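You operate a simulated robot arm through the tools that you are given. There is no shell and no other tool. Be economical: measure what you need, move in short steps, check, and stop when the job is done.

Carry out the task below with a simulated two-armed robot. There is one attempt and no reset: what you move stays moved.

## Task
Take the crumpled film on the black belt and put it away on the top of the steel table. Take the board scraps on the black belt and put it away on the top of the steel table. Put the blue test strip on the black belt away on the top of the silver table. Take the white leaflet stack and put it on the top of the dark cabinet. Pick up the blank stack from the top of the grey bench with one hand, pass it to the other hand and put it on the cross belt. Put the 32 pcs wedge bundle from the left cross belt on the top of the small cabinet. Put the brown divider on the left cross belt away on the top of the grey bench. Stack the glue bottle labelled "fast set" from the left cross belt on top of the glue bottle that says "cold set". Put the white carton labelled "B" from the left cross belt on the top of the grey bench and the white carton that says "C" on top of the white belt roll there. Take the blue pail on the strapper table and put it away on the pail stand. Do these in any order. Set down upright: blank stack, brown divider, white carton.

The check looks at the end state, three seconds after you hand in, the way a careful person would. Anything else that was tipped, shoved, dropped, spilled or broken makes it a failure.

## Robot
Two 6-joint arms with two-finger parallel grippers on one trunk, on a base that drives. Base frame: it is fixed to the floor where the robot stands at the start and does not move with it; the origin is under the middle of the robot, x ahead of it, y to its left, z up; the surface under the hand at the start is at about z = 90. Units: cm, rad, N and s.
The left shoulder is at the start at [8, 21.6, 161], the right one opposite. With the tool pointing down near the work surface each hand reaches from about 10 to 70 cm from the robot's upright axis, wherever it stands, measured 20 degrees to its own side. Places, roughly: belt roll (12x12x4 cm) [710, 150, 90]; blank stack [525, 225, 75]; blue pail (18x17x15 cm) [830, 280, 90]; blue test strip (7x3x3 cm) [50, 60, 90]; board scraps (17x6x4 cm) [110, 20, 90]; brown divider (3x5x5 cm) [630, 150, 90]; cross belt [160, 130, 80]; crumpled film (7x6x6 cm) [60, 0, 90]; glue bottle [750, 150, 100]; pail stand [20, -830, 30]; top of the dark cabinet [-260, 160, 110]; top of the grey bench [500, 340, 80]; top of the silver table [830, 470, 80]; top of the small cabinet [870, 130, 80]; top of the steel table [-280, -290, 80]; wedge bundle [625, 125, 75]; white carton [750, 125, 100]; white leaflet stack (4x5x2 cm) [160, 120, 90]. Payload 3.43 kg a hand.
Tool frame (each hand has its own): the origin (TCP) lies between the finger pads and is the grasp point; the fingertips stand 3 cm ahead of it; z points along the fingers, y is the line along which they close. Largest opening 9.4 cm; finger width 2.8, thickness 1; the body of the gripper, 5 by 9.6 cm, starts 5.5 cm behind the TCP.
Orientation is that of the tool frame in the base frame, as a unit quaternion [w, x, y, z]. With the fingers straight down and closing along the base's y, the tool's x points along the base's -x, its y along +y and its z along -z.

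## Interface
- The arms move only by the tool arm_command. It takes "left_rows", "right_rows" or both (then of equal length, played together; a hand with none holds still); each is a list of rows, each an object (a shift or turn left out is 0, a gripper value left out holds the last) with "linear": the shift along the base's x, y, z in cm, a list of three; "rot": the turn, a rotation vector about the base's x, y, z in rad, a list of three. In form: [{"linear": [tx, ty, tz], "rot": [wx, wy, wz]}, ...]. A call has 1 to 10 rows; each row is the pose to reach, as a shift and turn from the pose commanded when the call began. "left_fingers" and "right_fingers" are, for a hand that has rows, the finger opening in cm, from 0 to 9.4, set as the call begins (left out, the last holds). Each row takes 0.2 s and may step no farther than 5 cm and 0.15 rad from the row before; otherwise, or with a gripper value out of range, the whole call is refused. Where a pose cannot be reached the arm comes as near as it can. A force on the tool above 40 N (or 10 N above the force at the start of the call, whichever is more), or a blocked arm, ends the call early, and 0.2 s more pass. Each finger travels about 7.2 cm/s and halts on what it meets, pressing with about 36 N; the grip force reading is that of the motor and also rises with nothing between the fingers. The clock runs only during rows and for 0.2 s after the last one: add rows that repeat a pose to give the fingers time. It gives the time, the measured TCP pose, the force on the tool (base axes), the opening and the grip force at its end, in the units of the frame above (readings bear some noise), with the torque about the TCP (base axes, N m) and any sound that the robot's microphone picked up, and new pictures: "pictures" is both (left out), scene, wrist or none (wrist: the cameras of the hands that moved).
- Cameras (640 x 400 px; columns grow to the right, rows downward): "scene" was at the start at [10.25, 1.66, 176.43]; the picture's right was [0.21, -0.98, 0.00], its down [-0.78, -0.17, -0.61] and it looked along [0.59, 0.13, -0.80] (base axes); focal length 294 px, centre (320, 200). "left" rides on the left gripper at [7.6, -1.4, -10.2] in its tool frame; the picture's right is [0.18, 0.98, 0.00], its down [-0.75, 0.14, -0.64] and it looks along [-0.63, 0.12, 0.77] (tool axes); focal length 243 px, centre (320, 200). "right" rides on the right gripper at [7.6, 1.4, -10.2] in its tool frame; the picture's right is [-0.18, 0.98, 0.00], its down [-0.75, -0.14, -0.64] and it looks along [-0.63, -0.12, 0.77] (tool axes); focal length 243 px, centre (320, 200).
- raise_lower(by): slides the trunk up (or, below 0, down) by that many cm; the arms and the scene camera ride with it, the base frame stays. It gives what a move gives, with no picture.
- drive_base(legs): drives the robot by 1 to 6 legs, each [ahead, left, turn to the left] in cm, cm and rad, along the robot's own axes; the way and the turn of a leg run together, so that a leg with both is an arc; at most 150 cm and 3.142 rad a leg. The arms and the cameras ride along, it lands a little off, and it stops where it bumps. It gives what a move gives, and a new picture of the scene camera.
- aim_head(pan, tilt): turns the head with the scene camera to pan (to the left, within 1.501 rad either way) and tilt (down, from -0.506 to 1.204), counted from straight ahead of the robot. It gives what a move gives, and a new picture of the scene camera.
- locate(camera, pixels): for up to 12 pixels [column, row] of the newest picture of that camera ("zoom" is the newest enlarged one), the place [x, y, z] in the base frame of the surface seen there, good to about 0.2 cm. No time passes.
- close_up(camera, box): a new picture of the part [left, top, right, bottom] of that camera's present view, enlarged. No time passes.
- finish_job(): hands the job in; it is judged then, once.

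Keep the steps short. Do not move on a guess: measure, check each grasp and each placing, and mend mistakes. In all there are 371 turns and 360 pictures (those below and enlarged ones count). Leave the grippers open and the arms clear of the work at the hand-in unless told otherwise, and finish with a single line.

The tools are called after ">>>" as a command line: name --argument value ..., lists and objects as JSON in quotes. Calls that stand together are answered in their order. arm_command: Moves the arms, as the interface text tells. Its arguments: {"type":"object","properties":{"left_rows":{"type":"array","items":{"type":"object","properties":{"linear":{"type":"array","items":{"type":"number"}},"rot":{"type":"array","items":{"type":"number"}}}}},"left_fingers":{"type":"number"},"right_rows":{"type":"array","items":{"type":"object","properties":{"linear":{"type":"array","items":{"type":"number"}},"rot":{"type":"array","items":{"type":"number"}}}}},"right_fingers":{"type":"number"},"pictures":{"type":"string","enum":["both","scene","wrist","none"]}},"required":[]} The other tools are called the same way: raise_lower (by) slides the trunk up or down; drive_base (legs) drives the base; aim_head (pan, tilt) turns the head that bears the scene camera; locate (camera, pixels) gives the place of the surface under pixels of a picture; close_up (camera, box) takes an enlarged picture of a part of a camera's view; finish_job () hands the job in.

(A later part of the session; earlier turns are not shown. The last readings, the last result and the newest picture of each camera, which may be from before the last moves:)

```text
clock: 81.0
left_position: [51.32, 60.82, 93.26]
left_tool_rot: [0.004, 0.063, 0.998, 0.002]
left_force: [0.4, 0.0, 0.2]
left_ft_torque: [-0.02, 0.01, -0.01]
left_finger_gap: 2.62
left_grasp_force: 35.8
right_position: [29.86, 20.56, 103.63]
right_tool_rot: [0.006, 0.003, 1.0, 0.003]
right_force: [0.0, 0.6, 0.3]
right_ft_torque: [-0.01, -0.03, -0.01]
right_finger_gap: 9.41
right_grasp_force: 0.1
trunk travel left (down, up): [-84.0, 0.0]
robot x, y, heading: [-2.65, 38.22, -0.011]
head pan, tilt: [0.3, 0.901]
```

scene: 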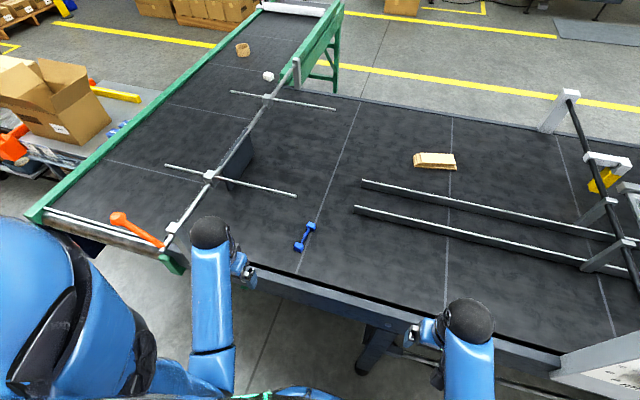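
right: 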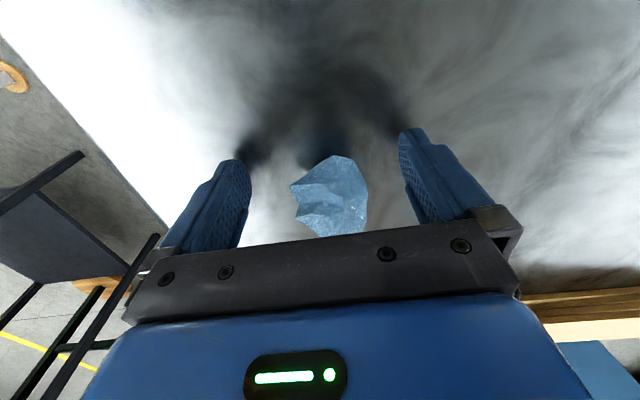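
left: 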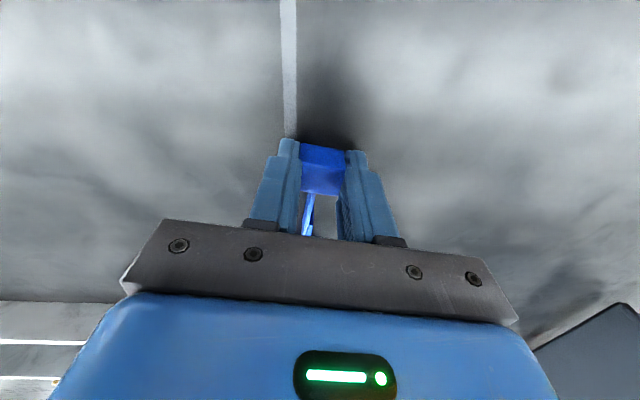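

Gripped at 2.62. I lift and retract.

>>> arm_command --left_rows '[{"linear": [0, 0, 4.5]}, {"linear": [0, 0, 9]}, {"linear": [-3.5, 0, 11], "rot": [0, 0, 0.03]}, {"linear": [-7.5, 0, 11.5], "rot": [0, 0, 0.06]}, {"linear": [-11.5, 0, 11.5], "rot": [0, 0, 0.09]}, {"linear": [-15.5, -1, 11.5], "rot": [0, 0, 0.12]}, {"linear": [-18.5, -1, 11.5], "rot": [0, 0, 0.12]}]' --pictures "wrist"

>>> drive_base --legs '[[-30, 0, 0], [0, 150, 0], [0, 0, 1.571]]'

>>> aim_head --pan 0.0 --tilt 0.45

```text
clock: 82.6
left_position: [32.79, 59.89, 104.58]
left_tool_rot: [0.007, 0.002, 1.0, 0.002]
left_force: [-0.5, -1.0, -0.1]
left_ft_torque: [0.0, 0.0, -0.01]
left_finger_gap: 2.64
left_grasp_force: 35.7
left hand out of reach, approached as far as the arm can: row 6
right_position: [29.69, 20.7, 103.62]
right_tool_rot: [0.008, 0.003, 1.0, 0.002]
right_force: [-1.1, -0.6, -0.7]
right_ft_torque: [-0.01, -0.01, 0.0]
right_finger_gap: 9.41
right_grasp_force: 0.1
trunk travel left (down, up): [-84.0, 0.0]
robot x, y, heading: [-2.84, 38.46, -0.008]
head pan, tilt: [0.3, 0.901]
```

left: 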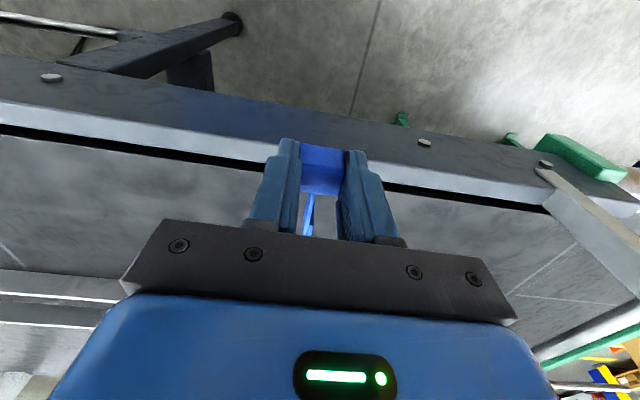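

```text
clock: 95.5
left_position: [-53.47, 223.44, 104.65]
left_tool_rot: [0.003, -0.704, 0.71, 0.005]
left_force: [0.0, -0.4, -1.4]
left_ft_torque: [-0.01, 0.0, 0.02]
left_finger_gap: 2.61
left_grasp_force: 36.4
right_position: [-14.18, 220.44, 103.62]
right_tool_rot: [0.003, -0.704, 0.71, 0.006]
right_force: [0.5, 0.6, 0.7]
right_ft_torque: [-0.01, 0.0, -0.04]
right_finger_gap: 9.38
right_grasp_force: 0.1
trunk travel left (down, up): [-84.0, 0.0]
robot x, y, heading: [-31.63, 187.98, 1.562]
head pan, tilt: [0.3, 0.901]
```

scene: 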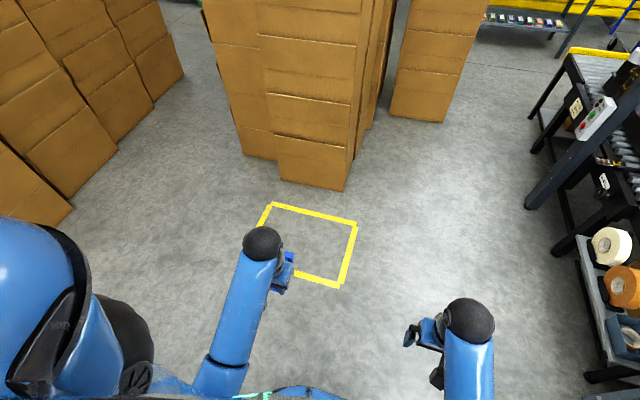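

```text
clock: 96.4
left_position: [-53.47, 223.38, 104.63]
left_tool_rot: [0.002, -0.706, 0.709, 0.005]
left_force: [0.4, 0.9, -0.3]
left_ft_torque: [-0.01, 0.05, -0.02]
left_finger_gap: 2.65
left_grasp_force: 36.6
right_position: [-14.24, 220.32, 103.5]
right_tool_rot: [0.002, -0.704, 0.71, 0.007]
right_force: [0.2, -0.6, 0.4]
right_ft_torque: [0.02, -0.04, 0.01]
right_finger_gap: 9.41
right_grasp_force: 0.0
trunk travel left (down, up): [-84.0, 0.0]
robot x, y, heading: [-31.85, 188.17, 1.563]
head pan, tilt: [0.0, 0.45]
```

scene: 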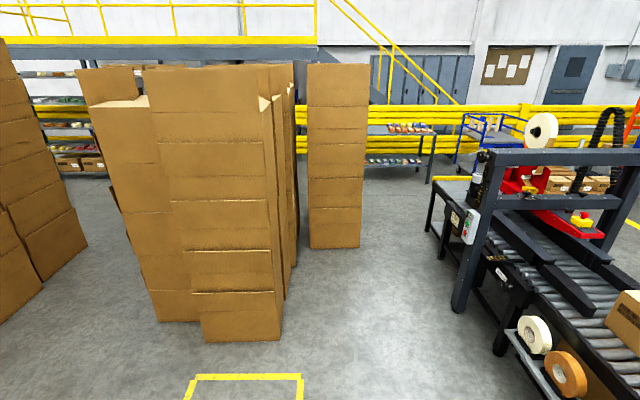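

Open space shows between the box column and the strapper. I measure it.

>>> locate --camera "scene" --pixels '[[362, 247], [282, 335], [430, 237], [455, 308], [495, 352], [440, 200], [385, 185], [425, 180], [540, 385], [460, 240], [470, 140], [330, 245]]'

>>> aim_head --pan -0.7 --tilt 0.35

```text
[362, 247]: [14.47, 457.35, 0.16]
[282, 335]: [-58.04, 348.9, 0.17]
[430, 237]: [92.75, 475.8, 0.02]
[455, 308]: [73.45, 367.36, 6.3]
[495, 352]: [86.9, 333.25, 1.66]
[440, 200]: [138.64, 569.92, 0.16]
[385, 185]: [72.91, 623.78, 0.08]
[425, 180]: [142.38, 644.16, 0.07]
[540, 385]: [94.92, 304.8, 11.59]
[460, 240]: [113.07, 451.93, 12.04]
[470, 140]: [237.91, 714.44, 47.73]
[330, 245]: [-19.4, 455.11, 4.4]
```

```text
clock: 97.5
left_position: [-53.5, 223.43, 104.46]
left_tool_rot: [0.002, -0.705, 0.709, 0.005]
left_force: [-0.2, 0.3, -0.7]
left_ft_torque: [-0.05, -0.01, -0.03]
left_finger_gap: 2.62
left_grasp_force: 36.6
right_position: [-14.21, 220.48, 103.54]
right_tool_rot: [0.003, -0.704, 0.71, 0.006]
right_force: [0.2, -1.2, -0.4]
right_ft_torque: [-0.02, 0.01, 0.02]
right_finger_gap: 9.4
right_grasp_force: 0.1
trunk travel left (down, up): [-84.0, 0.0]
robot x, y, heading: [-31.85, 188.06, 1.559]
head pan, tilt: [-0.7, 0.351]
```

scene: 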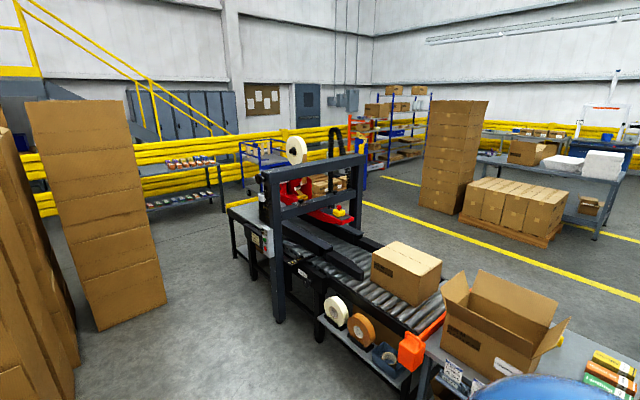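

Gap between column corner (14,457) and strapper leg (~90) is about 75 cm. I check my own arm width by looking sideways.

>>> aim_head --pan -1.5 --tilt 0.9

>>> locate --camera "scene" --pixels '[[320, 200], [320, 300], [200, 300], [440, 300], [320, 250], [250, 250], [150, 250], [400, 250], [480, 200], [320, 150], [240, 200]]'

```text
clock: 98.6
left_position: [-53.57, 223.42, 104.55]
left_tool_rot: [0.003, -0.705, 0.71, 0.005]
left_force: [0.4, -0.7, -0.4]
left_ft_torque: [-0.01, -0.04, -0.02]
left_finger_gap: 2.66
left_grasp_force: 36.7
right_position: [-14.15, 220.32, 103.59]
right_tool_rot: [0.004, -0.705, 0.71, 0.007]
right_force: [0.4, 0.6, 0.0]
right_ft_torque: [0.0, -0.04, 0.01]
right_finger_gap: 9.4
right_grasp_force: 0.0
trunk travel left (down, up): [-84.0, 0.0]
robot x, y, heading: [-31.66, 187.8, 1.564]
head pan, tilt: [-1.499, 0.901]
```

scene: 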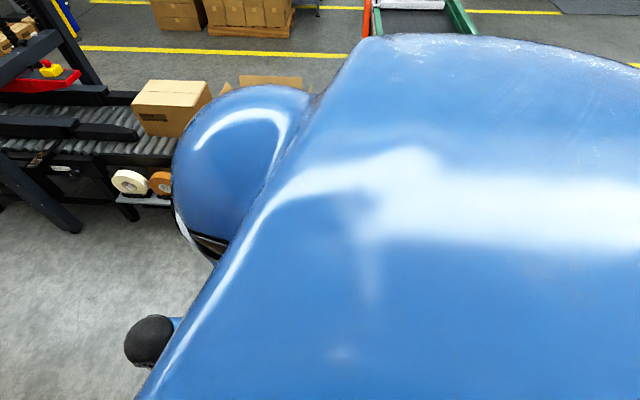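

```text
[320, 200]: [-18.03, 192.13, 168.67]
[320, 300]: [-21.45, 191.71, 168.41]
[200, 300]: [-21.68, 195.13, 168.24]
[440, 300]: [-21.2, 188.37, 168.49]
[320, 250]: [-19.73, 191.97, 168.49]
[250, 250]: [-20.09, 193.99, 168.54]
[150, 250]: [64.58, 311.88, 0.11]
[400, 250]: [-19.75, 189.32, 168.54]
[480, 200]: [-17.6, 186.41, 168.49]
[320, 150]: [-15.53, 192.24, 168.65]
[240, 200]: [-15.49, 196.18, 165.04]
```

>>> locate --camera "scene" --pixels '[[250, 95], [290, 100], [180, 150], [340, 70], [400, 45], [500, 50], [600, 60], [220, 110]]'

```text
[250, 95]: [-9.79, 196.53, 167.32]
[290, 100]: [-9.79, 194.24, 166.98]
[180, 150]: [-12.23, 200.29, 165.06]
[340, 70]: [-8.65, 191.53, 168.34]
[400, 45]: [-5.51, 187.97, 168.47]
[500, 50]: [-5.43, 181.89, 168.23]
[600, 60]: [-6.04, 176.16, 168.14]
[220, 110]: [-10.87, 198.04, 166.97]
```

My half-width is about 27 cm. I drive diagonally to (20,335) and look again.

>>> drive_base --legs '[[140, -50, 0]]'

>>> aim_head --pan -0.3 --tilt 0.7

```text
clock: 106.0
left_position: [-0.31, 362.82, 104.59]
left_tool_rot: [0.002, -0.698, 0.716, 0.006]
left_force: [0.1, -0.2, -0.3]
left_ft_torque: [0.02, -0.02, 0.02]
left_finger_gap: 2.65
left_grasp_force: 36.3
right_position: [38.86, 359.0, 103.61]
right_tool_rot: [0.003, -0.697, 0.717, 0.006]
right_force: [-0.2, -0.6, 0.5]
right_ft_torque: [-0.03, 0.02, -0.01]
right_finger_gap: 9.4
right_grasp_force: 0.0
trunk travel left (down, up): [-84.0, 0.0]
robot x, y, heading: [20.41, 327.01, 1.544]
head pan, tilt: [-1.499, 0.901]
```

scene: 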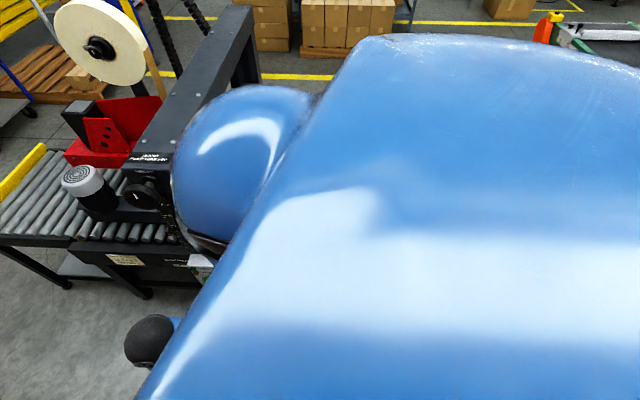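

```text
clock: 107.3
left_position: [-0.26, 362.88, 104.6]
left_tool_rot: [0.002, -0.698, 0.716, 0.005]
left_force: [0.2, 0.4, 0.3]
left_ft_torque: [0.0, 0.01, 0.0]
left_finger_gap: 2.64
left_grasp_force: 36.0
right_position: [38.93, 359.12, 103.59]
right_tool_rot: [0.003, -0.697, 0.717, 0.007]
right_force: [-0.8, -0.1, -0.5]
right_ft_torque: [-0.03, 0.02, 0.0]
right_finger_gap: 9.41
right_grasp_force: 0.1
trunk travel left (down, up): [-84.0, 0.0]
robot x, y, heading: [20.65, 326.66, 1.535]
head pan, tilt: [-0.3, 0.7]
```

scene: 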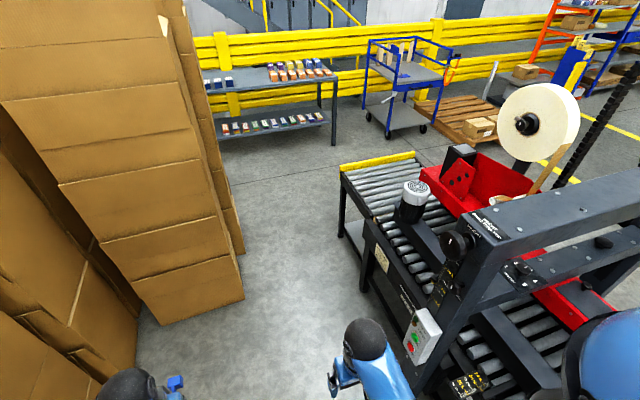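

>>> locate --camera "scene" --pixels '[[243, 298], [240, 250], [412, 340], [425, 365], [365, 290], [342, 180], [343, 235], [375, 240], [405, 330], [220, 215], [412, 155], [300, 180]]'

```text
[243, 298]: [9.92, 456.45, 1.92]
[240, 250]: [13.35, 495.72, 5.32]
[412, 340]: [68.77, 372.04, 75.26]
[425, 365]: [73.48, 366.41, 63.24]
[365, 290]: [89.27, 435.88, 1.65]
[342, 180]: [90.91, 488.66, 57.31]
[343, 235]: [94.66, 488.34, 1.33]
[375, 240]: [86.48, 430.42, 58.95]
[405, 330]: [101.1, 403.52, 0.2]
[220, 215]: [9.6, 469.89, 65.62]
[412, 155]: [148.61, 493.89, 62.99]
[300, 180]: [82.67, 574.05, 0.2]
```

Control box at x≥67 (y≈370), infeed edge x≥86, columns x≤14. I pass through on a slight curve.

>>> drive_base --legs '[[0, 0, 0.036], [43, -11, 0], [50, -13, 0], [40, -5, 0]]'

```text
clock: 115.2
left_position: [26.15, 495.07, 104.63]
left_tool_rot: [-0.004, 0.71, -0.704, -0.006]
left_force: [0.1, 0.4, -0.3]
left_ft_torque: [0.0, -0.06, 0.02]
left_finger_gap: 2.64
left_grasp_force: 36.0
right_position: [65.59, 492.79, 103.65]
right_tool_rot: [-0.004, 0.709, -0.705, -0.007]
right_force: [-0.4, -0.2, 0.0]
right_ft_torque: [0.03, -0.01, -0.02]
right_finger_gap: 9.4
right_grasp_force: 0.0
trunk travel left (down, up): [-84.0, 0.0]
robot x, y, heading: [48.19, 460.23, 1.582]
head pan, tilt: [-0.3, 0.7]
```

scene: 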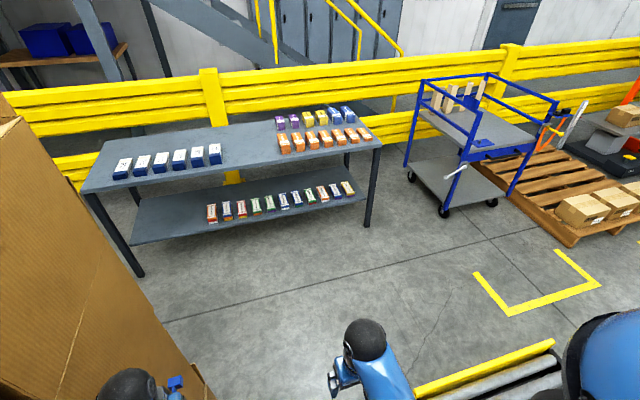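

Passed the narrow part. I continue ahead past the infeed end, then turn toward +x.

>>> drive_base --legs '[[98, 0, 0], [0, 0, -1.58]]'

>>> aim_head --pan -0.2 --tilt 0.3

```text
clock: 124.1
left_position: [83.29, 579.01, 104.53]
left_tool_rot: [0.006, 0.006, 1.0, 0.002]
left_force: [0.2, 0.8, -0.2]
left_ft_torque: [0.04, 0.01, 0.01]
left_finger_gap: 2.61
left_grasp_force: 36.1
right_position: [80.03, 539.87, 103.59]
right_tool_rot: [0.006, 0.006, 1.0, 0.002]
right_force: [0.1, 0.0, 0.5]
right_ft_torque: [0.03, 0.0, -0.01]
right_finger_gap: 9.4
right_grasp_force: 0.1
trunk travel left (down, up): [-84.0, 0.0]
robot x, y, heading: [47.83, 557.63, -0.01]
head pan, tilt: [-0.3, 0.7]
```

scene: 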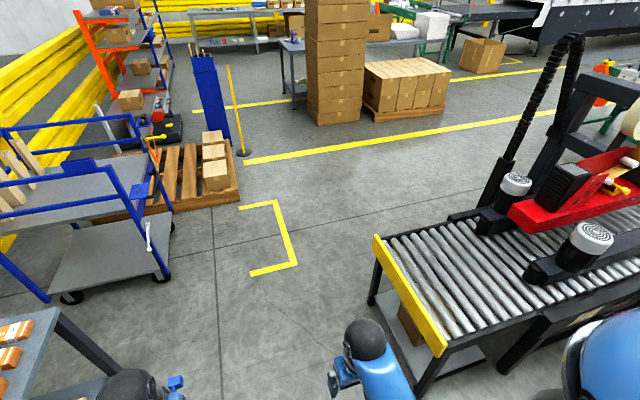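

```text
clock: 125.0
left_position: [83.23, 579.05, 104.53]
left_tool_rot: [0.006, 0.006, 1.0, 0.001]
left_force: [-0.2, 0.3, 0.7]
left_ft_torque: [-0.01, 0.02, 0.01]
left_finger_gap: 2.63
left_grasp_force: 36.0
right_position: [80.01, 539.85, 103.53]
right_tool_rot: [0.007, 0.005, 1.0, 0.002]
right_force: [-0.9, 0.4, 0.1]
right_ft_torque: [0.0, -0.01, 0.01]
right_finger_gap: 9.39
right_grasp_force: 0.0
trunk travel left (down, up): [-84.0, 0.0]
robot x, y, heading: [48.21, 557.57, -0.013]
head pan, tilt: [-0.201, 0.3]
```

scene: 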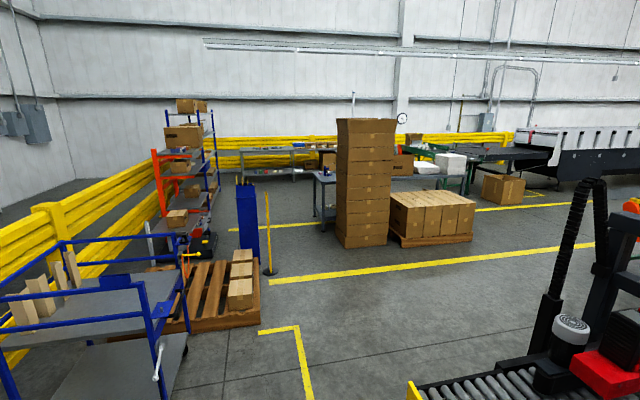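

>>> locate --camera "scene" --pixels '[[267, 272], [258, 320], [360, 245], [430, 240], [325, 178], [265, 150], [430, 172], [450, 162], [500, 195], [500, 155], [305, 150], [330, 215]]'

>>> close_up --camera "scene" --box '[220, 100, 560, 290]'

```text
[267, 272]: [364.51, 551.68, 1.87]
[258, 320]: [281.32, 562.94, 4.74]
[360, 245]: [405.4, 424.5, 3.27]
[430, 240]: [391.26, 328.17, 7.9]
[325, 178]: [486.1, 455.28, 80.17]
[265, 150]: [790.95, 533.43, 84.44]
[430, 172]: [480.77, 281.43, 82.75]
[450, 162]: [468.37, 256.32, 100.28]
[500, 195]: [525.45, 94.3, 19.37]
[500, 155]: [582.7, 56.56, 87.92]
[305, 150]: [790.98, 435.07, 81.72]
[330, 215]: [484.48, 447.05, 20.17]
```

```text
1.88 times, centred on (390, 195) of scene
```

zoom: 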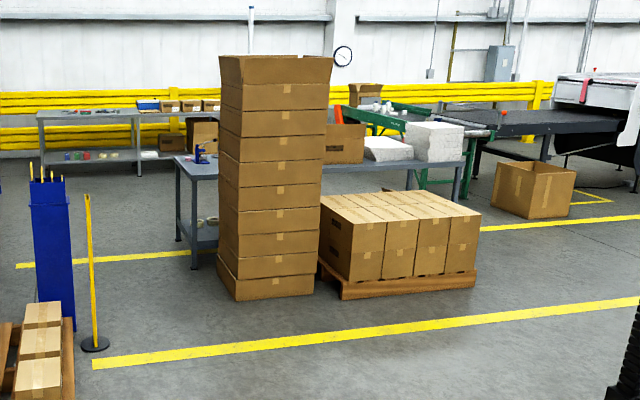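

Grey bench is at x≈485, y 235..470, silver table at x≥790, y 430..535. I drive along y≈490 between the post (364,552) and the box tower (405,425).

>>> drive_base --legs '[[0, 0, 0.013], [91, -33.5, 0], [91, -33.5, 0], [90, 0, 0], [85, 0, 0]]'

>>> aim_head --pan 0.0 --tilt 0.4

```text
clock: 131.6
left_position: [183.68, 541.03, 104.65]
left_tool_rot: [0.006, 0.049, 0.999, 0.0]
left_force: [0.9, 0.5, 0.6]
left_ft_torque: [0.06, 0.0, 0.02]
left_finger_gap: 2.62
left_grasp_force: 36.0
right_position: [177.16, 502.2, 103.68]
right_tool_rot: [0.009, 0.048, 0.999, 0.002]
right_force: [-0.6, 0.2, -0.1]
right_ft_torque: [0.0, 0.01, -0.04]
right_finger_gap: 9.4
right_grasp_force: 0.0
trunk travel left (down, up): [-84.0, 0.0]
robot x, y, heading: [147.07, 522.94, -0.093]
head pan, tilt: [-0.201, 0.3]
stopped in leg 3: the robot was blocked; the commanded pose is now the measured one
```

scene: 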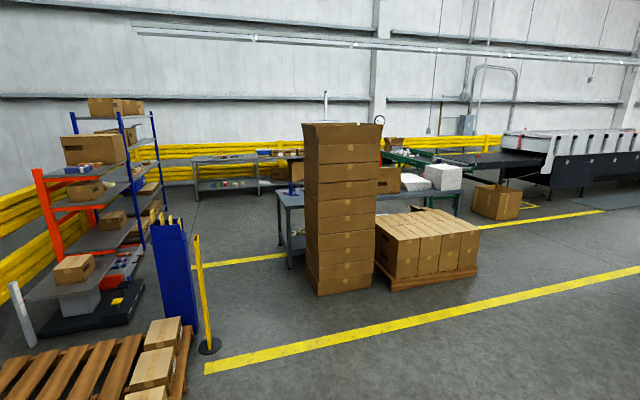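

```text
clock: 132.3
left_position: [184.08, 540.95, 104.47]
left_tool_rot: [0.006, 0.049, 0.999, 0.001]
left_force: [-0.5, 0.2, -0.2]
left_ft_torque: [-0.02, 0.03, -0.02]
left_finger_gap: 2.6
left_grasp_force: 35.7
right_position: [177.44, 502.21, 103.75]
right_tool_rot: [0.007, 0.049, 0.999, 0.001]
right_force: [-0.1, 1.2, 0.0]
right_ft_torque: [-0.01, -0.01, -0.01]
right_finger_gap: 9.41
right_grasp_force: 0.0
trunk travel left (down, up): [-84.0, 0.0]
robot x, y, heading: [146.74, 522.17, -0.099]
head pan, tilt: [0.0, 0.4]
```

scene: 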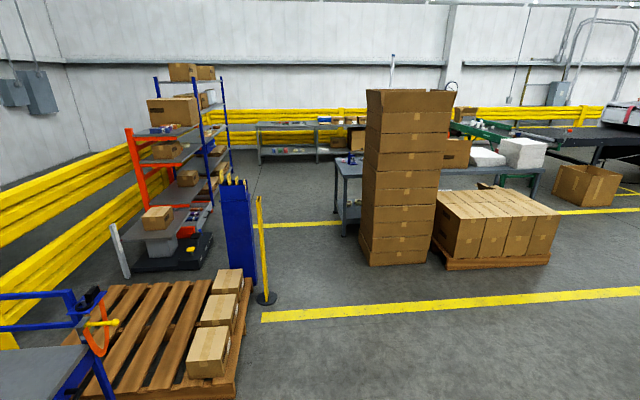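

I brushed the infeed corner (148,492). I move left a little, straighten and go on.

>>> drive_base --legs '[[0, 18, 0], [0, 0, 0.097]]'

>>> aim_head --pan -1.0 --tilt 0.7

```text
clock: 134.3
left_position: [183.76, 561.96, 104.58]
left_tool_rot: [0.005, 0.0, 1.0, 0.003]
left_force: [-0.3, 0.1, 0.4]
left_ft_torque: [0.0, 0.0, 0.0]
left_finger_gap: 2.63
left_grasp_force: 35.4
right_position: [181.2, 522.66, 103.53]
right_tool_rot: [0.007, -0.001, 1.0, 0.004]
right_force: [0.0, -0.1, 0.1]
right_ft_torque: [0.01, 0.0, -0.04]
right_finger_gap: 9.42
right_grasp_force: 0.0
trunk travel left (down, up): [-84.0, 0.0]
robot x, y, heading: [148.68, 540.37, 0.002]
head pan, tilt: [0.0, 0.4]
```

scene: 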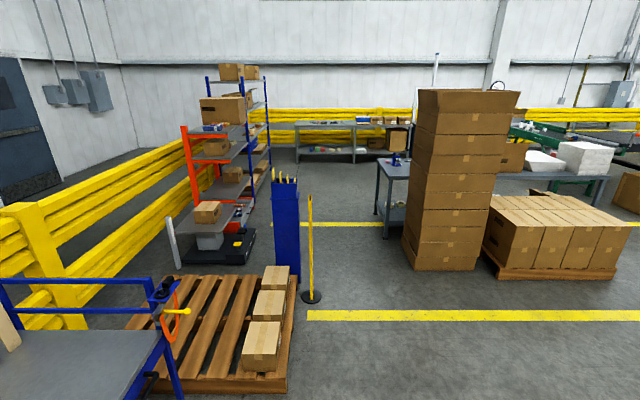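

```text
clock: 135.6
left_position: [183.91, 562.1, 104.51]
left_tool_rot: [0.005, 0.0, 1.0, 0.002]
left_force: [-0.2, 0.0, 0.1]
left_ft_torque: [-0.03, 0.04, 0.0]
left_finger_gap: 2.63
left_grasp_force: 35.8
right_position: [181.23, 522.9, 103.64]
right_tool_rot: [0.006, -0.001, 1.0, 0.003]
right_force: [0.5, 0.0, 0.1]
right_ft_torque: [-0.04, 0.0, 0.01]
right_finger_gap: 9.4
right_grasp_force: 0.0
trunk travel left (down, up): [-84.0, 0.0]
robot x, y, heading: [148.49, 540.33, 0.003]
head pan, tilt: [-1.0, 0.7]
```

scene: 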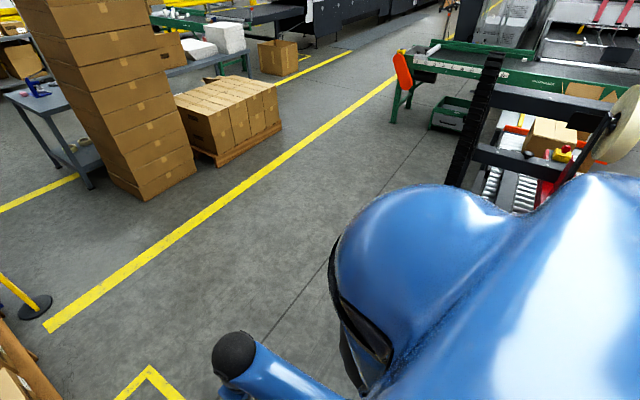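

>>> drive_base --legs '[[40, -5, 0], [50, -43, 0], [90, 0, 0], [85, 0, 0]]'

>>> aim_head --pan 0.0 --tilt 0.4

```text
clock: 149.8
left_position: [448.55, 513.89, 104.56]
left_tool_rot: [0.006, 0.005, 1.0, 0.002]
left_force: [-0.3, -0.3, -0.6]
left_ft_torque: [-0.07, 0.01, -0.05]
left_finger_gap: 2.65
left_grasp_force: 36.0
right_position: [445.54, 474.69, 103.5]
right_tool_rot: [0.007, 0.005, 1.0, 0.003]
right_force: [-0.4, -0.7, 0.2]
right_ft_torque: [-0.01, -0.01, -0.01]
right_finger_gap: 9.39
right_grasp_force: 0.1
trunk travel left (down, up): [-84.0, 0.0]
robot x, y, heading: [413.3, 492.67, -0.005]
head pan, tilt: [-1.0, 0.7]
```

scene: 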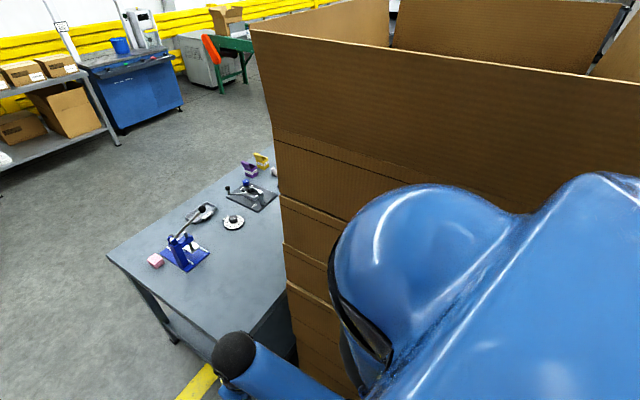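

```text
clock: 151.1
left_position: [448.68, 513.92, 104.53]
left_tool_rot: [0.004, 0.004, 1.0, 0.001]
left_force: [0.3, 0.4, -1.0]
left_ft_torque: [0.03, 0.03, 0.02]
left_finger_gap: 2.63
left_grasp_force: 35.7
right_position: [445.57, 474.81, 103.58]
right_tool_rot: [0.008, 0.005, 1.0, 0.003]
right_force: [0.1, 0.6, 0.8]
right_ft_torque: [-0.01, 0.0, 0.01]
right_finger_gap: 9.4
right_grasp_force: 0.0
trunk travel left (down, up): [-84.0, 0.0]
robot x, y, heading: [413.46, 492.56, -0.003]
head pan, tilt: [0.0, 0.4]
```

scene: 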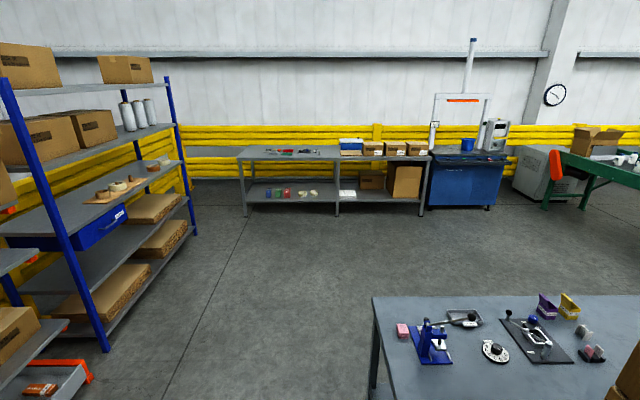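

>>> locate --camera "scene" --pixels '[[240, 158], [330, 155], [428, 158], [295, 155], [375, 300], [390, 390], [105, 350], [190, 235], [465, 145], [335, 150], [280, 152], [315, 152]]'

>>> close_up --camera "scene" --box '[220, 100, 540, 220]'

```text
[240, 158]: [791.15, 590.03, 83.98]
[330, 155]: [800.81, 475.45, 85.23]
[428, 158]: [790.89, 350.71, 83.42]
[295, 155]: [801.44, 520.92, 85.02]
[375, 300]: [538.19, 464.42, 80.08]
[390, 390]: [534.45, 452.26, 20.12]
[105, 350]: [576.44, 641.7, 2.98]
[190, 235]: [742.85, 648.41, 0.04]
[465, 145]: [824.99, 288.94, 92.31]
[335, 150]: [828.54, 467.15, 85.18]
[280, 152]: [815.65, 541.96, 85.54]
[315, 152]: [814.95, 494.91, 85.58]
```

```text
2.00 times, centred on (380, 160) of scene
```

zoom: 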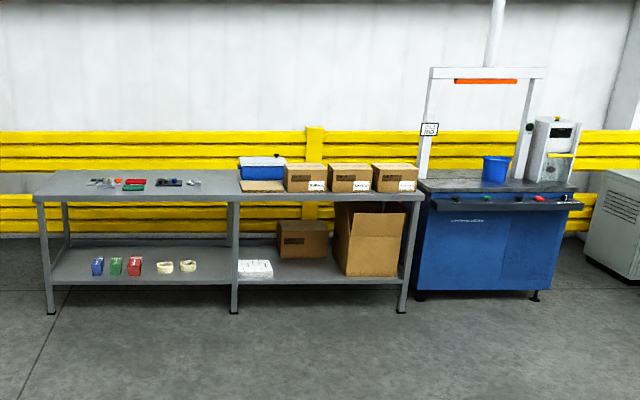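

Silver table edge is x=790, y 350..590, top at z 85. I drive to (735,480) before a free spot.

>>> drive_base --legs '[[57, 20, 0], [95, 0, 0], [85, -15, 0], [85, -15, 0]]'

>>> aim_head --pan 0.2 --tilt 0.8

```text
clock: 167.4
left_position: [769.89, 501.22, 104.55]
left_tool_rot: [0.005, 0.004, 1.0, 0.001]
left_force: [-0.2, -0.2, 0.0]
left_ft_torque: [0.01, 0.0, 0.0]
left_finger_gap: 2.63
left_grasp_force: 35.9
right_position: [766.88, 461.92, 103.63]
right_tool_rot: [0.006, 0.004, 1.0, 0.003]
right_force: [0.2, 0.0, 0.2]
right_ft_torque: [-0.01, 0.01, 0.01]
right_finger_gap: 9.4
right_grasp_force: 0.0
trunk travel left (down, up): [-84.0, 0.0]
robot x, y, heading: [734.82, 479.86, -0.006]
head pan, tilt: [0.0, 0.4]
```

scene: 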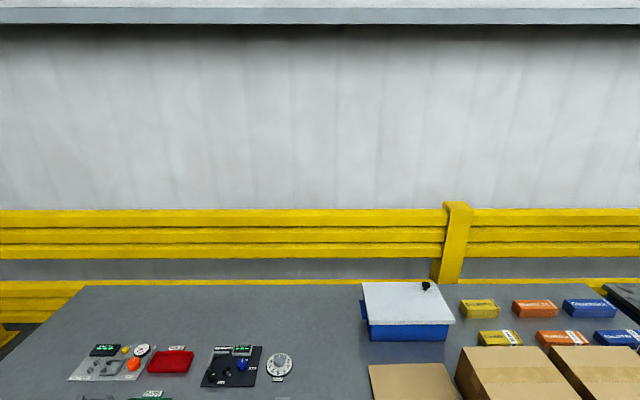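

```text
clock: 168.2
left_position: [770.0, 501.15, 104.49]
left_tool_rot: [0.004, 0.005, 1.0, 0.002]
left_force: [-1.0, 0.3, 0.3]
left_ft_torque: [-0.01, 0.03, -0.01]
left_finger_gap: 2.62
left_grasp_force: 36.1
right_position: [767.06, 461.93, 103.5]
right_tool_rot: [0.006, 0.005, 1.0, 0.003]
right_force: [-0.4, 0.5, 0.7]
right_ft_torque: [-0.03, -0.04, 0.0]
right_finger_gap: 9.4
right_grasp_force: 0.0
trunk travel left (down, up): [-84.0, 0.0]
robot x, y, heading: [734.81, 479.42, -0.005]
head pan, tilt: [0.201, 0.799]
```

scene: 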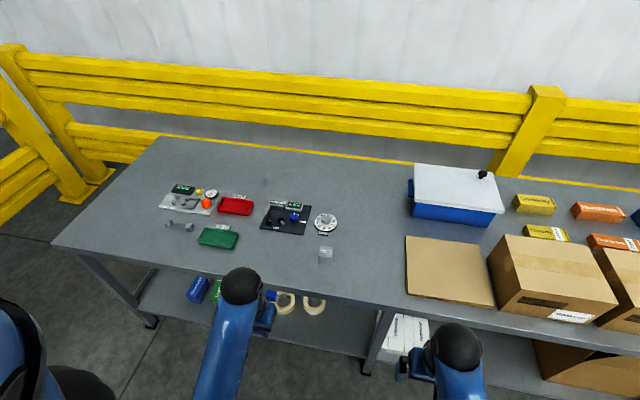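

Free area around (365,245). I measure it and the table edge.

>>> locate --camera "scene" --pixels '[[365, 245], [365, 215], [385, 230], [350, 275], [326, 254], [406, 290], [405, 237], [325, 222], [180, 225], [280, 255]]'

```text
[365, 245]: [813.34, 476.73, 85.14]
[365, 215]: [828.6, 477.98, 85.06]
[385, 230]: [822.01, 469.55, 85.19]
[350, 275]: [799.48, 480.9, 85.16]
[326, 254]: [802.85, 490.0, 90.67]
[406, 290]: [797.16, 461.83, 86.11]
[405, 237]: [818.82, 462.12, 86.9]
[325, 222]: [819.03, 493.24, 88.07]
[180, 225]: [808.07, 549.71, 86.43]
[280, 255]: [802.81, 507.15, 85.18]
```

I shift the base a little forward and right so the left hand faces the free lane y≈475.

>>> drive_base --legs '[[12, -16, 0.005]]'

```text
clock: 169.8
left_position: [781.81, 485.54, 104.44]
left_tool_rot: [0.005, 0.001, 1.0, 0.0]
left_force: [-0.6, 0.2, -0.1]
left_ft_torque: [0.01, 0.01, 0.04]
left_finger_gap: 2.62
left_grasp_force: 36.1
right_position: [778.87, 446.39, 103.74]
right_tool_rot: [0.008, 0.003, 1.0, 0.001]
right_force: [-0.1, 0.8, -0.7]
right_ft_torque: [-0.01, -0.03, -0.02]
right_finger_gap: 9.4
right_grasp_force: 0.0
trunk travel left (down, up): [-84.0, 0.0]
robot x, y, heading: [746.36, 463.67, -0.004]
head pan, tilt: [0.201, 0.799]
```

scene: 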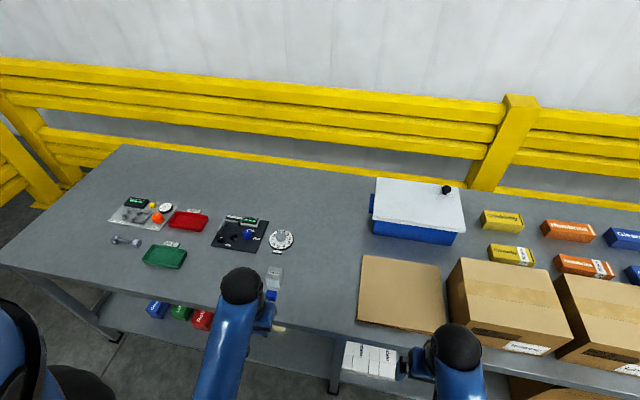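

>>> arm_command --left_rows '[{"linear": [0, -4.5, 0]}, {"linear": [1, -9, 0]}, {"linear": [5, -10.5, 0]}, {"linear": [10, -10.5, 0]}, {"linear": [15, -10.5, 0]}, {"linear": [19.2, -10.5, 0]}, {"linear": [19.2, -10.5, -4.5]}, {"linear": [19.2, -10.5, -9]}, {"linear": [19.2, -10.5, -13]}, {"linear": [19.2, -10.5, -15]}]' --pictures "both"

```text
clock: 172.0
left_position: [801.25, 474.86, 89.42]
left_tool_rot: [0.004, 0.002, 1.0, 0.002]
left_force: [0.0, 0.0, -0.1]
left_ft_torque: [0.0, 0.02, 0.02]
left_finger_gap: 2.65
left_grasp_force: 36.0
right_position: [779.17, 446.07, 103.57]
right_tool_rot: [0.007, 0.002, 1.0, 0.003]
right_force: [0.1, 0.2, 0.1]
right_ft_torque: [-0.01, 0.01, 0.0]
right_finger_gap: 9.4
right_grasp_force: 0.1
trunk travel left (down, up): [-84.0, 0.0]
robot x, y, heading: [746.28, 463.5, 0.001]
head pan, tilt: [0.201, 0.799]
```

scene: 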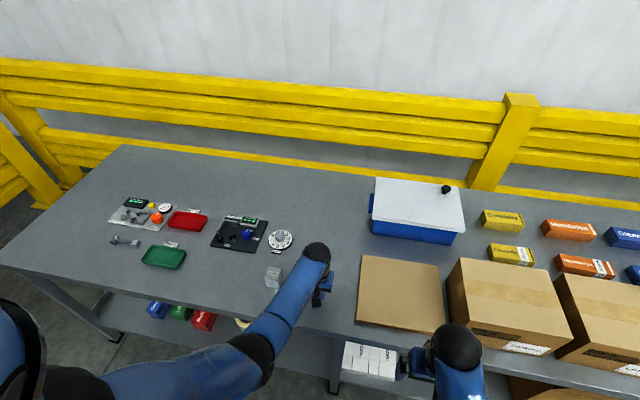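
left: 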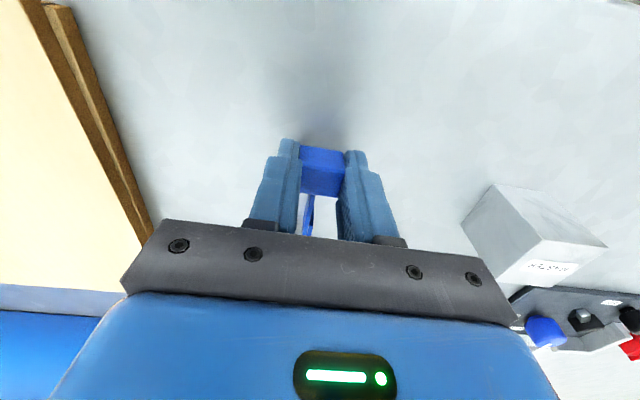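

Clear. I lower 1 cm and open only to 5 cm.

>>> arm_command --left_rows '[{"linear": [0, 0, -0.5]}, {"linear": [0, 0, -0.9]}]' --pictures "none"

>>> arm_command --left_rows '[{}, {}, {}]' --left_fingers 5.5 --pictures "none"

>>> arm_command --left_rows '[{"linear": [0, 0, 4]}, {"linear": [0, 0, 8]}, {"linear": [0, 0, 12]}, {"linear": [-3, 0, 15]}, {"linear": [-7, 1, 15.5]}, {"linear": [-11, 3, 15.5]}, {"linear": [-15, 6, 15.5]}, {"linear": [-19, 9, 15.5]}]' --pictures "both"

```text
clock: 172.6
left_position: [801.03, 474.84, 88.57]
left_tool_rot: [0.003, 0.002, 1.0, 0.002]
left_force: [0.2, -0.2, -0.4]
left_ft_torque: [0.0, 0.03, 0.0]
left_finger_gap: 2.64
left_grasp_force: 35.7
right_position: [779.09, 446.07, 103.52]
right_tool_rot: [0.006, 0.002, 1.0, 0.002]
right_force: [0.0, 0.1, -0.3]
right_ft_torque: [0.0, 0.03, 0.01]
right_finger_gap: 9.4
right_grasp_force: 0.0
trunk travel left (down, up): [-84.0, 0.0]
robot x, y, heading: [747.08, 463.79, -0.0]
head pan, tilt: [0.201, 0.799]
```

```text
clock: 173.4
left_position: [801.1, 474.8, 88.48]
left_tool_rot: [0.005, 0.002, 1.0, 0.002]
left_force: [0.1, -0.4, 0.2]
left_ft_torque: [0.02, 0.03, 0.0]
left_finger_gap: 5.5
left_grasp_force: 0.0
right_position: [779.09, 446.15, 103.55]
right_tool_rot: [0.006, 0.001, 1.0, 0.003]
right_force: [-0.1, 0.5, -1.1]
right_ft_torque: [-0.02, 0.01, -0.01]
right_finger_gap: 9.4
right_grasp_force: 0.0
trunk travel left (down, up): [-84.0, 0.0]
robot x, y, heading: [747.03, 463.52, -0.003]
head pan, tilt: [0.201, 0.799]
```

```text
clock: 175.2
left_position: [781.81, 484.11, 104.28]
left_tool_rot: [0.006, 0.002, 1.0, 0.002]
left_force: [-0.7, 0.5, -0.4]
left_ft_torque: [0.03, 0.01, 0.01]
left_finger_gap: 5.49
left_grasp_force: 0.1
right_position: [778.92, 446.22, 103.62]
right_tool_rot: [0.007, 0.001, 1.0, 0.002]
right_force: [0.3, -0.3, -0.6]
right_ft_torque: [-0.01, 0.03, 0.0]
right_finger_gap: 9.38
right_grasp_force: 0.0
trunk travel left (down, up): [-84.0, 0.0]
robot x, y, heading: [746.57, 463.16, -0.001]
head pan, tilt: [0.201, 0.799]
```

scene: 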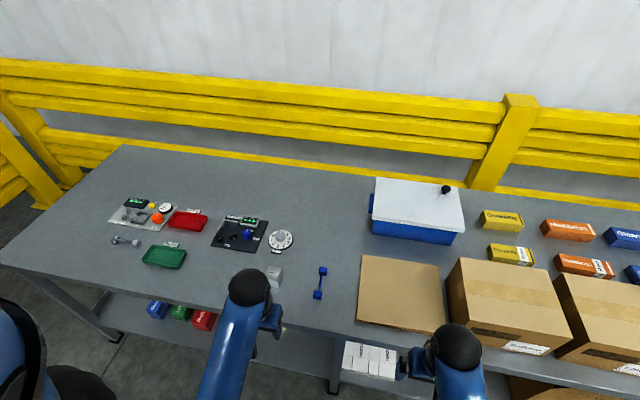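
left: 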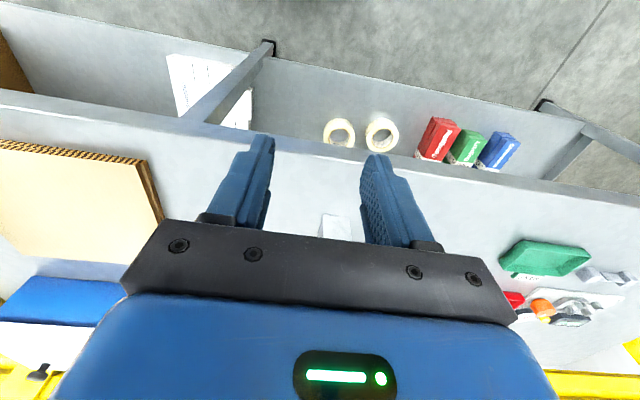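

The strip lies on the silver table. Next I back off, turn right and look toward the left cross belt.

>>> drive_base --legs '[[-50, 0, 0], [0, 0, -1.571]]'

>>> aim_head --pan 0.0 --tilt 0.4

```text
clock: 182.0
left_position: [717.21, 428.45, 104.14]
left_tool_rot: [0.004, 0.71, 0.704, -0.001]
left_force: [-0.1, 1.0, -0.8]
left_ft_torque: [0.01, 0.01, -0.05]
left_finger_gap: 5.52
left_grasp_force: 0.1
right_position: [679.28, 431.64, 103.62]
right_tool_rot: [0.007, 0.711, 0.703, -0.003]
right_force: [-1.1, 0.6, 0.6]
right_ft_torque: [0.02, -0.02, -0.01]
right_finger_gap: 9.42
right_grasp_force: 0.0
trunk travel left (down, up): [-84.0, 0.0]
robot x, y, heading: [697.32, 463.92, -1.579]
head pan, tilt: [0.201, 0.799]
```

scene: 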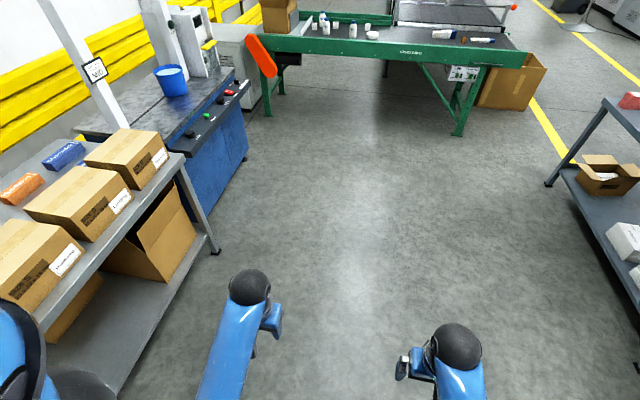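

```text
clock: 182.8
left_position: [717.11, 428.33, 104.26]
left_tool_rot: [0.005, 0.711, 0.703, -0.002]
left_force: [-0.2, 0.4, -0.1]
left_ft_torque: [-0.04, 0.01, -0.02]
left_finger_gap: 5.52
left_grasp_force: 0.1
right_position: [679.39, 431.64, 103.58]
right_tool_rot: [0.006, 0.711, 0.703, -0.003]
right_force: [-0.4, 0.2, -0.8]
right_ft_torque: [-0.01, 0.02, -0.02]
right_finger_gap: 9.37
right_grasp_force: 0.1
trunk travel left (down, up): [-84.0, 0.0]
robot x, y, heading: [697.25, 464.11, -1.58]
head pan, tilt: [0.0, 0.4]
```

scene: 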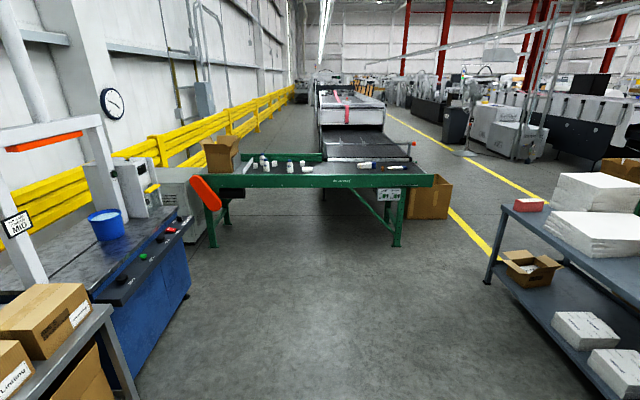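

>>> locate --camera "scene" --pixels '[[340, 182], [220, 182], [432, 182], [395, 240], [250, 168], [210, 210], [185, 290], [530, 205], [105, 222], [600, 190], [600, 230]]'

>>> drive_base --legs '[[130, 0, 0.009], [75, 0, 0]]'

>>> aim_head --pan 0.0 --tilt 0.7

```text
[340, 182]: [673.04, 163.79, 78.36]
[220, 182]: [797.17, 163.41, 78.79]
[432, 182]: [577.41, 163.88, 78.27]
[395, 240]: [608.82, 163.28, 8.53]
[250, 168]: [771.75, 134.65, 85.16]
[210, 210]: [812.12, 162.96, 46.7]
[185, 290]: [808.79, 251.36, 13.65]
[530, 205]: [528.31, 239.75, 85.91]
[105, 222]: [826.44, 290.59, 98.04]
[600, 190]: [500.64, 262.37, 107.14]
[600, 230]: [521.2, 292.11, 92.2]
```

```text
clock: 193.0
left_position: [715.87, 224.72, 104.31]
left_tool_rot: [0.005, 0.709, 0.705, -0.002]
left_force: [0.4, 0.1, 0.2]
left_ft_torque: [-0.04, 0.01, -0.04]
left_finger_gap: 5.52
left_grasp_force: 0.0
right_position: [678.09, 227.88, 103.63]
right_tool_rot: [0.007, 0.71, 0.704, -0.003]
right_force: [0.9, 0.2, 0.5]
right_ft_torque: [0.01, 0.02, 0.0]
right_finger_gap: 9.4
right_grasp_force: 0.0
trunk travel left (down, up): [-84.0, 0.0]
robot x, y, heading: [695.44, 259.76, -1.575]
head pan, tilt: [0.0, 0.4]
```

scene: 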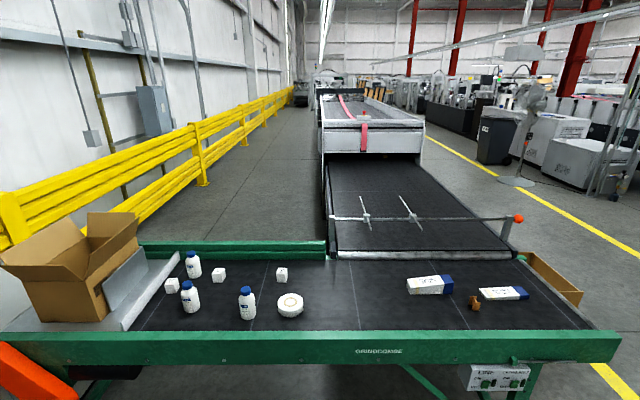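

```text
clock: 193.8
left_position: [715.96, 224.73, 104.16]
left_tool_rot: [0.004, 0.709, 0.705, -0.002]
left_force: [0.2, -0.1, 0.8]
left_ft_torque: [-0.02, -0.03, 0.02]
left_finger_gap: 5.53
left_grasp_force: 0.1
right_position: [678.08, 227.77, 103.52]
right_tool_rot: [0.006, 0.709, 0.705, -0.003]
right_force: [0.1, -0.2, -0.3]
right_ft_torque: [0.0, 0.05, 0.04]
right_finger_gap: 9.43
right_grasp_force: 0.1
trunk travel left (down, up): [-84.0, 0.0]
robot x, y, heading: [695.83, 259.85, -1.576]
head pan, tilt: [0.0, 0.7]
```

scene: 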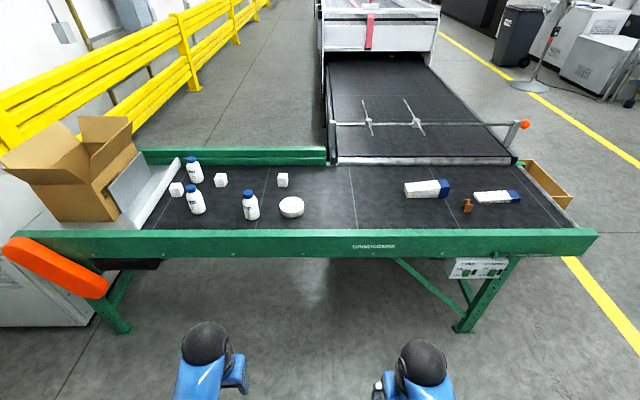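

Everything shows. I zoom in to read the labels.

>>> close_up --camera "scene" --box '[160, 145, 310, 230]'

>>> locate --camera "scene" --pixels '[[193, 170], [195, 205], [250, 205], [177, 189], [221, 180], [283, 180], [292, 206], [427, 188], [498, 197], [467, 205], [330, 235], [330, 215]]'

>>> close_up --camera "scene" --box '[380, 160, 540, 230]'

```text
4.27 times, centred on (235, 188) of scene
```

zoom: 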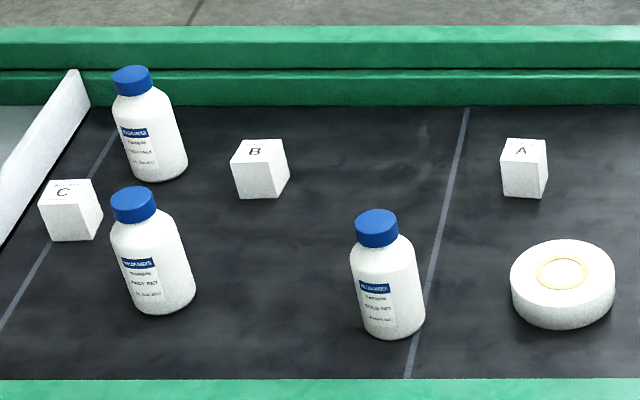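

```text
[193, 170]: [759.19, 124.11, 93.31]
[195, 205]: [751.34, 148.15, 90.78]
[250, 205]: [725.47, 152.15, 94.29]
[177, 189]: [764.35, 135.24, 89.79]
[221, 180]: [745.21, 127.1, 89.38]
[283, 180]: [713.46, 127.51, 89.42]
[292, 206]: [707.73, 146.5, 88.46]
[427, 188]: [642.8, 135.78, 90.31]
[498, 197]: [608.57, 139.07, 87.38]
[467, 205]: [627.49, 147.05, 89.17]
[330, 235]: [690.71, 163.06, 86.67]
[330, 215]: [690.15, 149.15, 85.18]
```

```text
4.00 times, centred on (460, 195) of scene
```

zoom: 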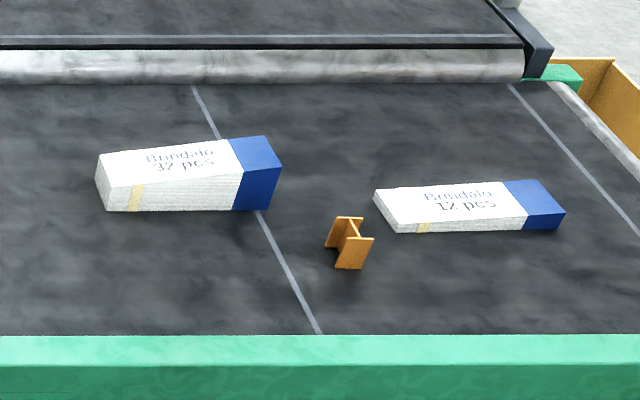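

Belt surface is z 85.2. I need the bottle labels clearly, so I drive closer.

>>> drive_base --legs '[[45, 38, 0.005]]'

>>> aim_head --pan 0.1 --tilt 0.85

```text
clock: 197.1
left_position: [754.54, 180.1, 104.21]
left_tool_rot: [0.005, 0.705, 0.709, -0.002]
left_force: [0.6, 0.5, -0.2]
left_ft_torque: [0.02, -0.02, -0.02]
left_finger_gap: 5.51
left_grasp_force: 0.1
right_position: [716.54, 182.81, 103.58]
right_tool_rot: [0.007, 0.705, 0.709, -0.003]
right_force: [0.4, 0.1, -0.6]
right_ft_torque: [-0.02, 0.01, 0.0]
right_finger_gap: 9.4
right_grasp_force: 0.0
trunk travel left (down, up): [-84.0, 0.0]
robot x, y, heading: [734.21, 214.84, -1.563]
head pan, tilt: [0.0, 0.7]
```

scene: 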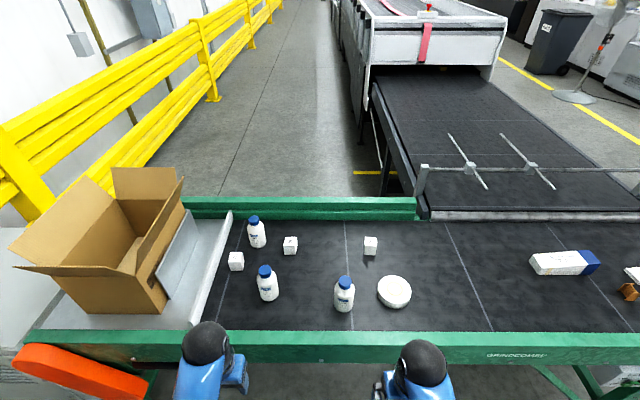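

```text
clock: 197.8
left_position: [754.42, 180.05, 104.25]
left_tool_rot: [0.005, 0.706, 0.709, -0.002]
left_force: [0.0, -0.1, -0.1]
left_ft_torque: [0.01, 0.01, -0.04]
left_finger_gap: 5.52
left_grasp_force: 0.0
right_position: [716.6, 182.72, 103.58]
right_tool_rot: [0.007, 0.705, 0.709, -0.002]
right_force: [-0.2, 0.3, -0.1]
right_ft_torque: [0.01, 0.02, 0.02]
right_finger_gap: 9.4
right_grasp_force: 0.0
trunk travel left (down, up): [-84.0, 0.0]
robot x, y, heading: [733.63, 215.05, -1.567]
head pan, tilt: [0.099, 0.85]
```

scene: 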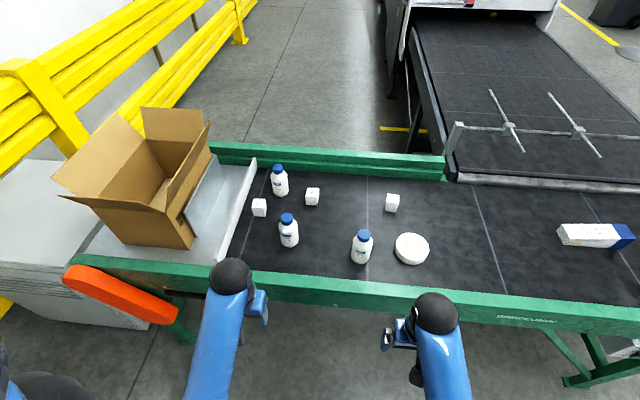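

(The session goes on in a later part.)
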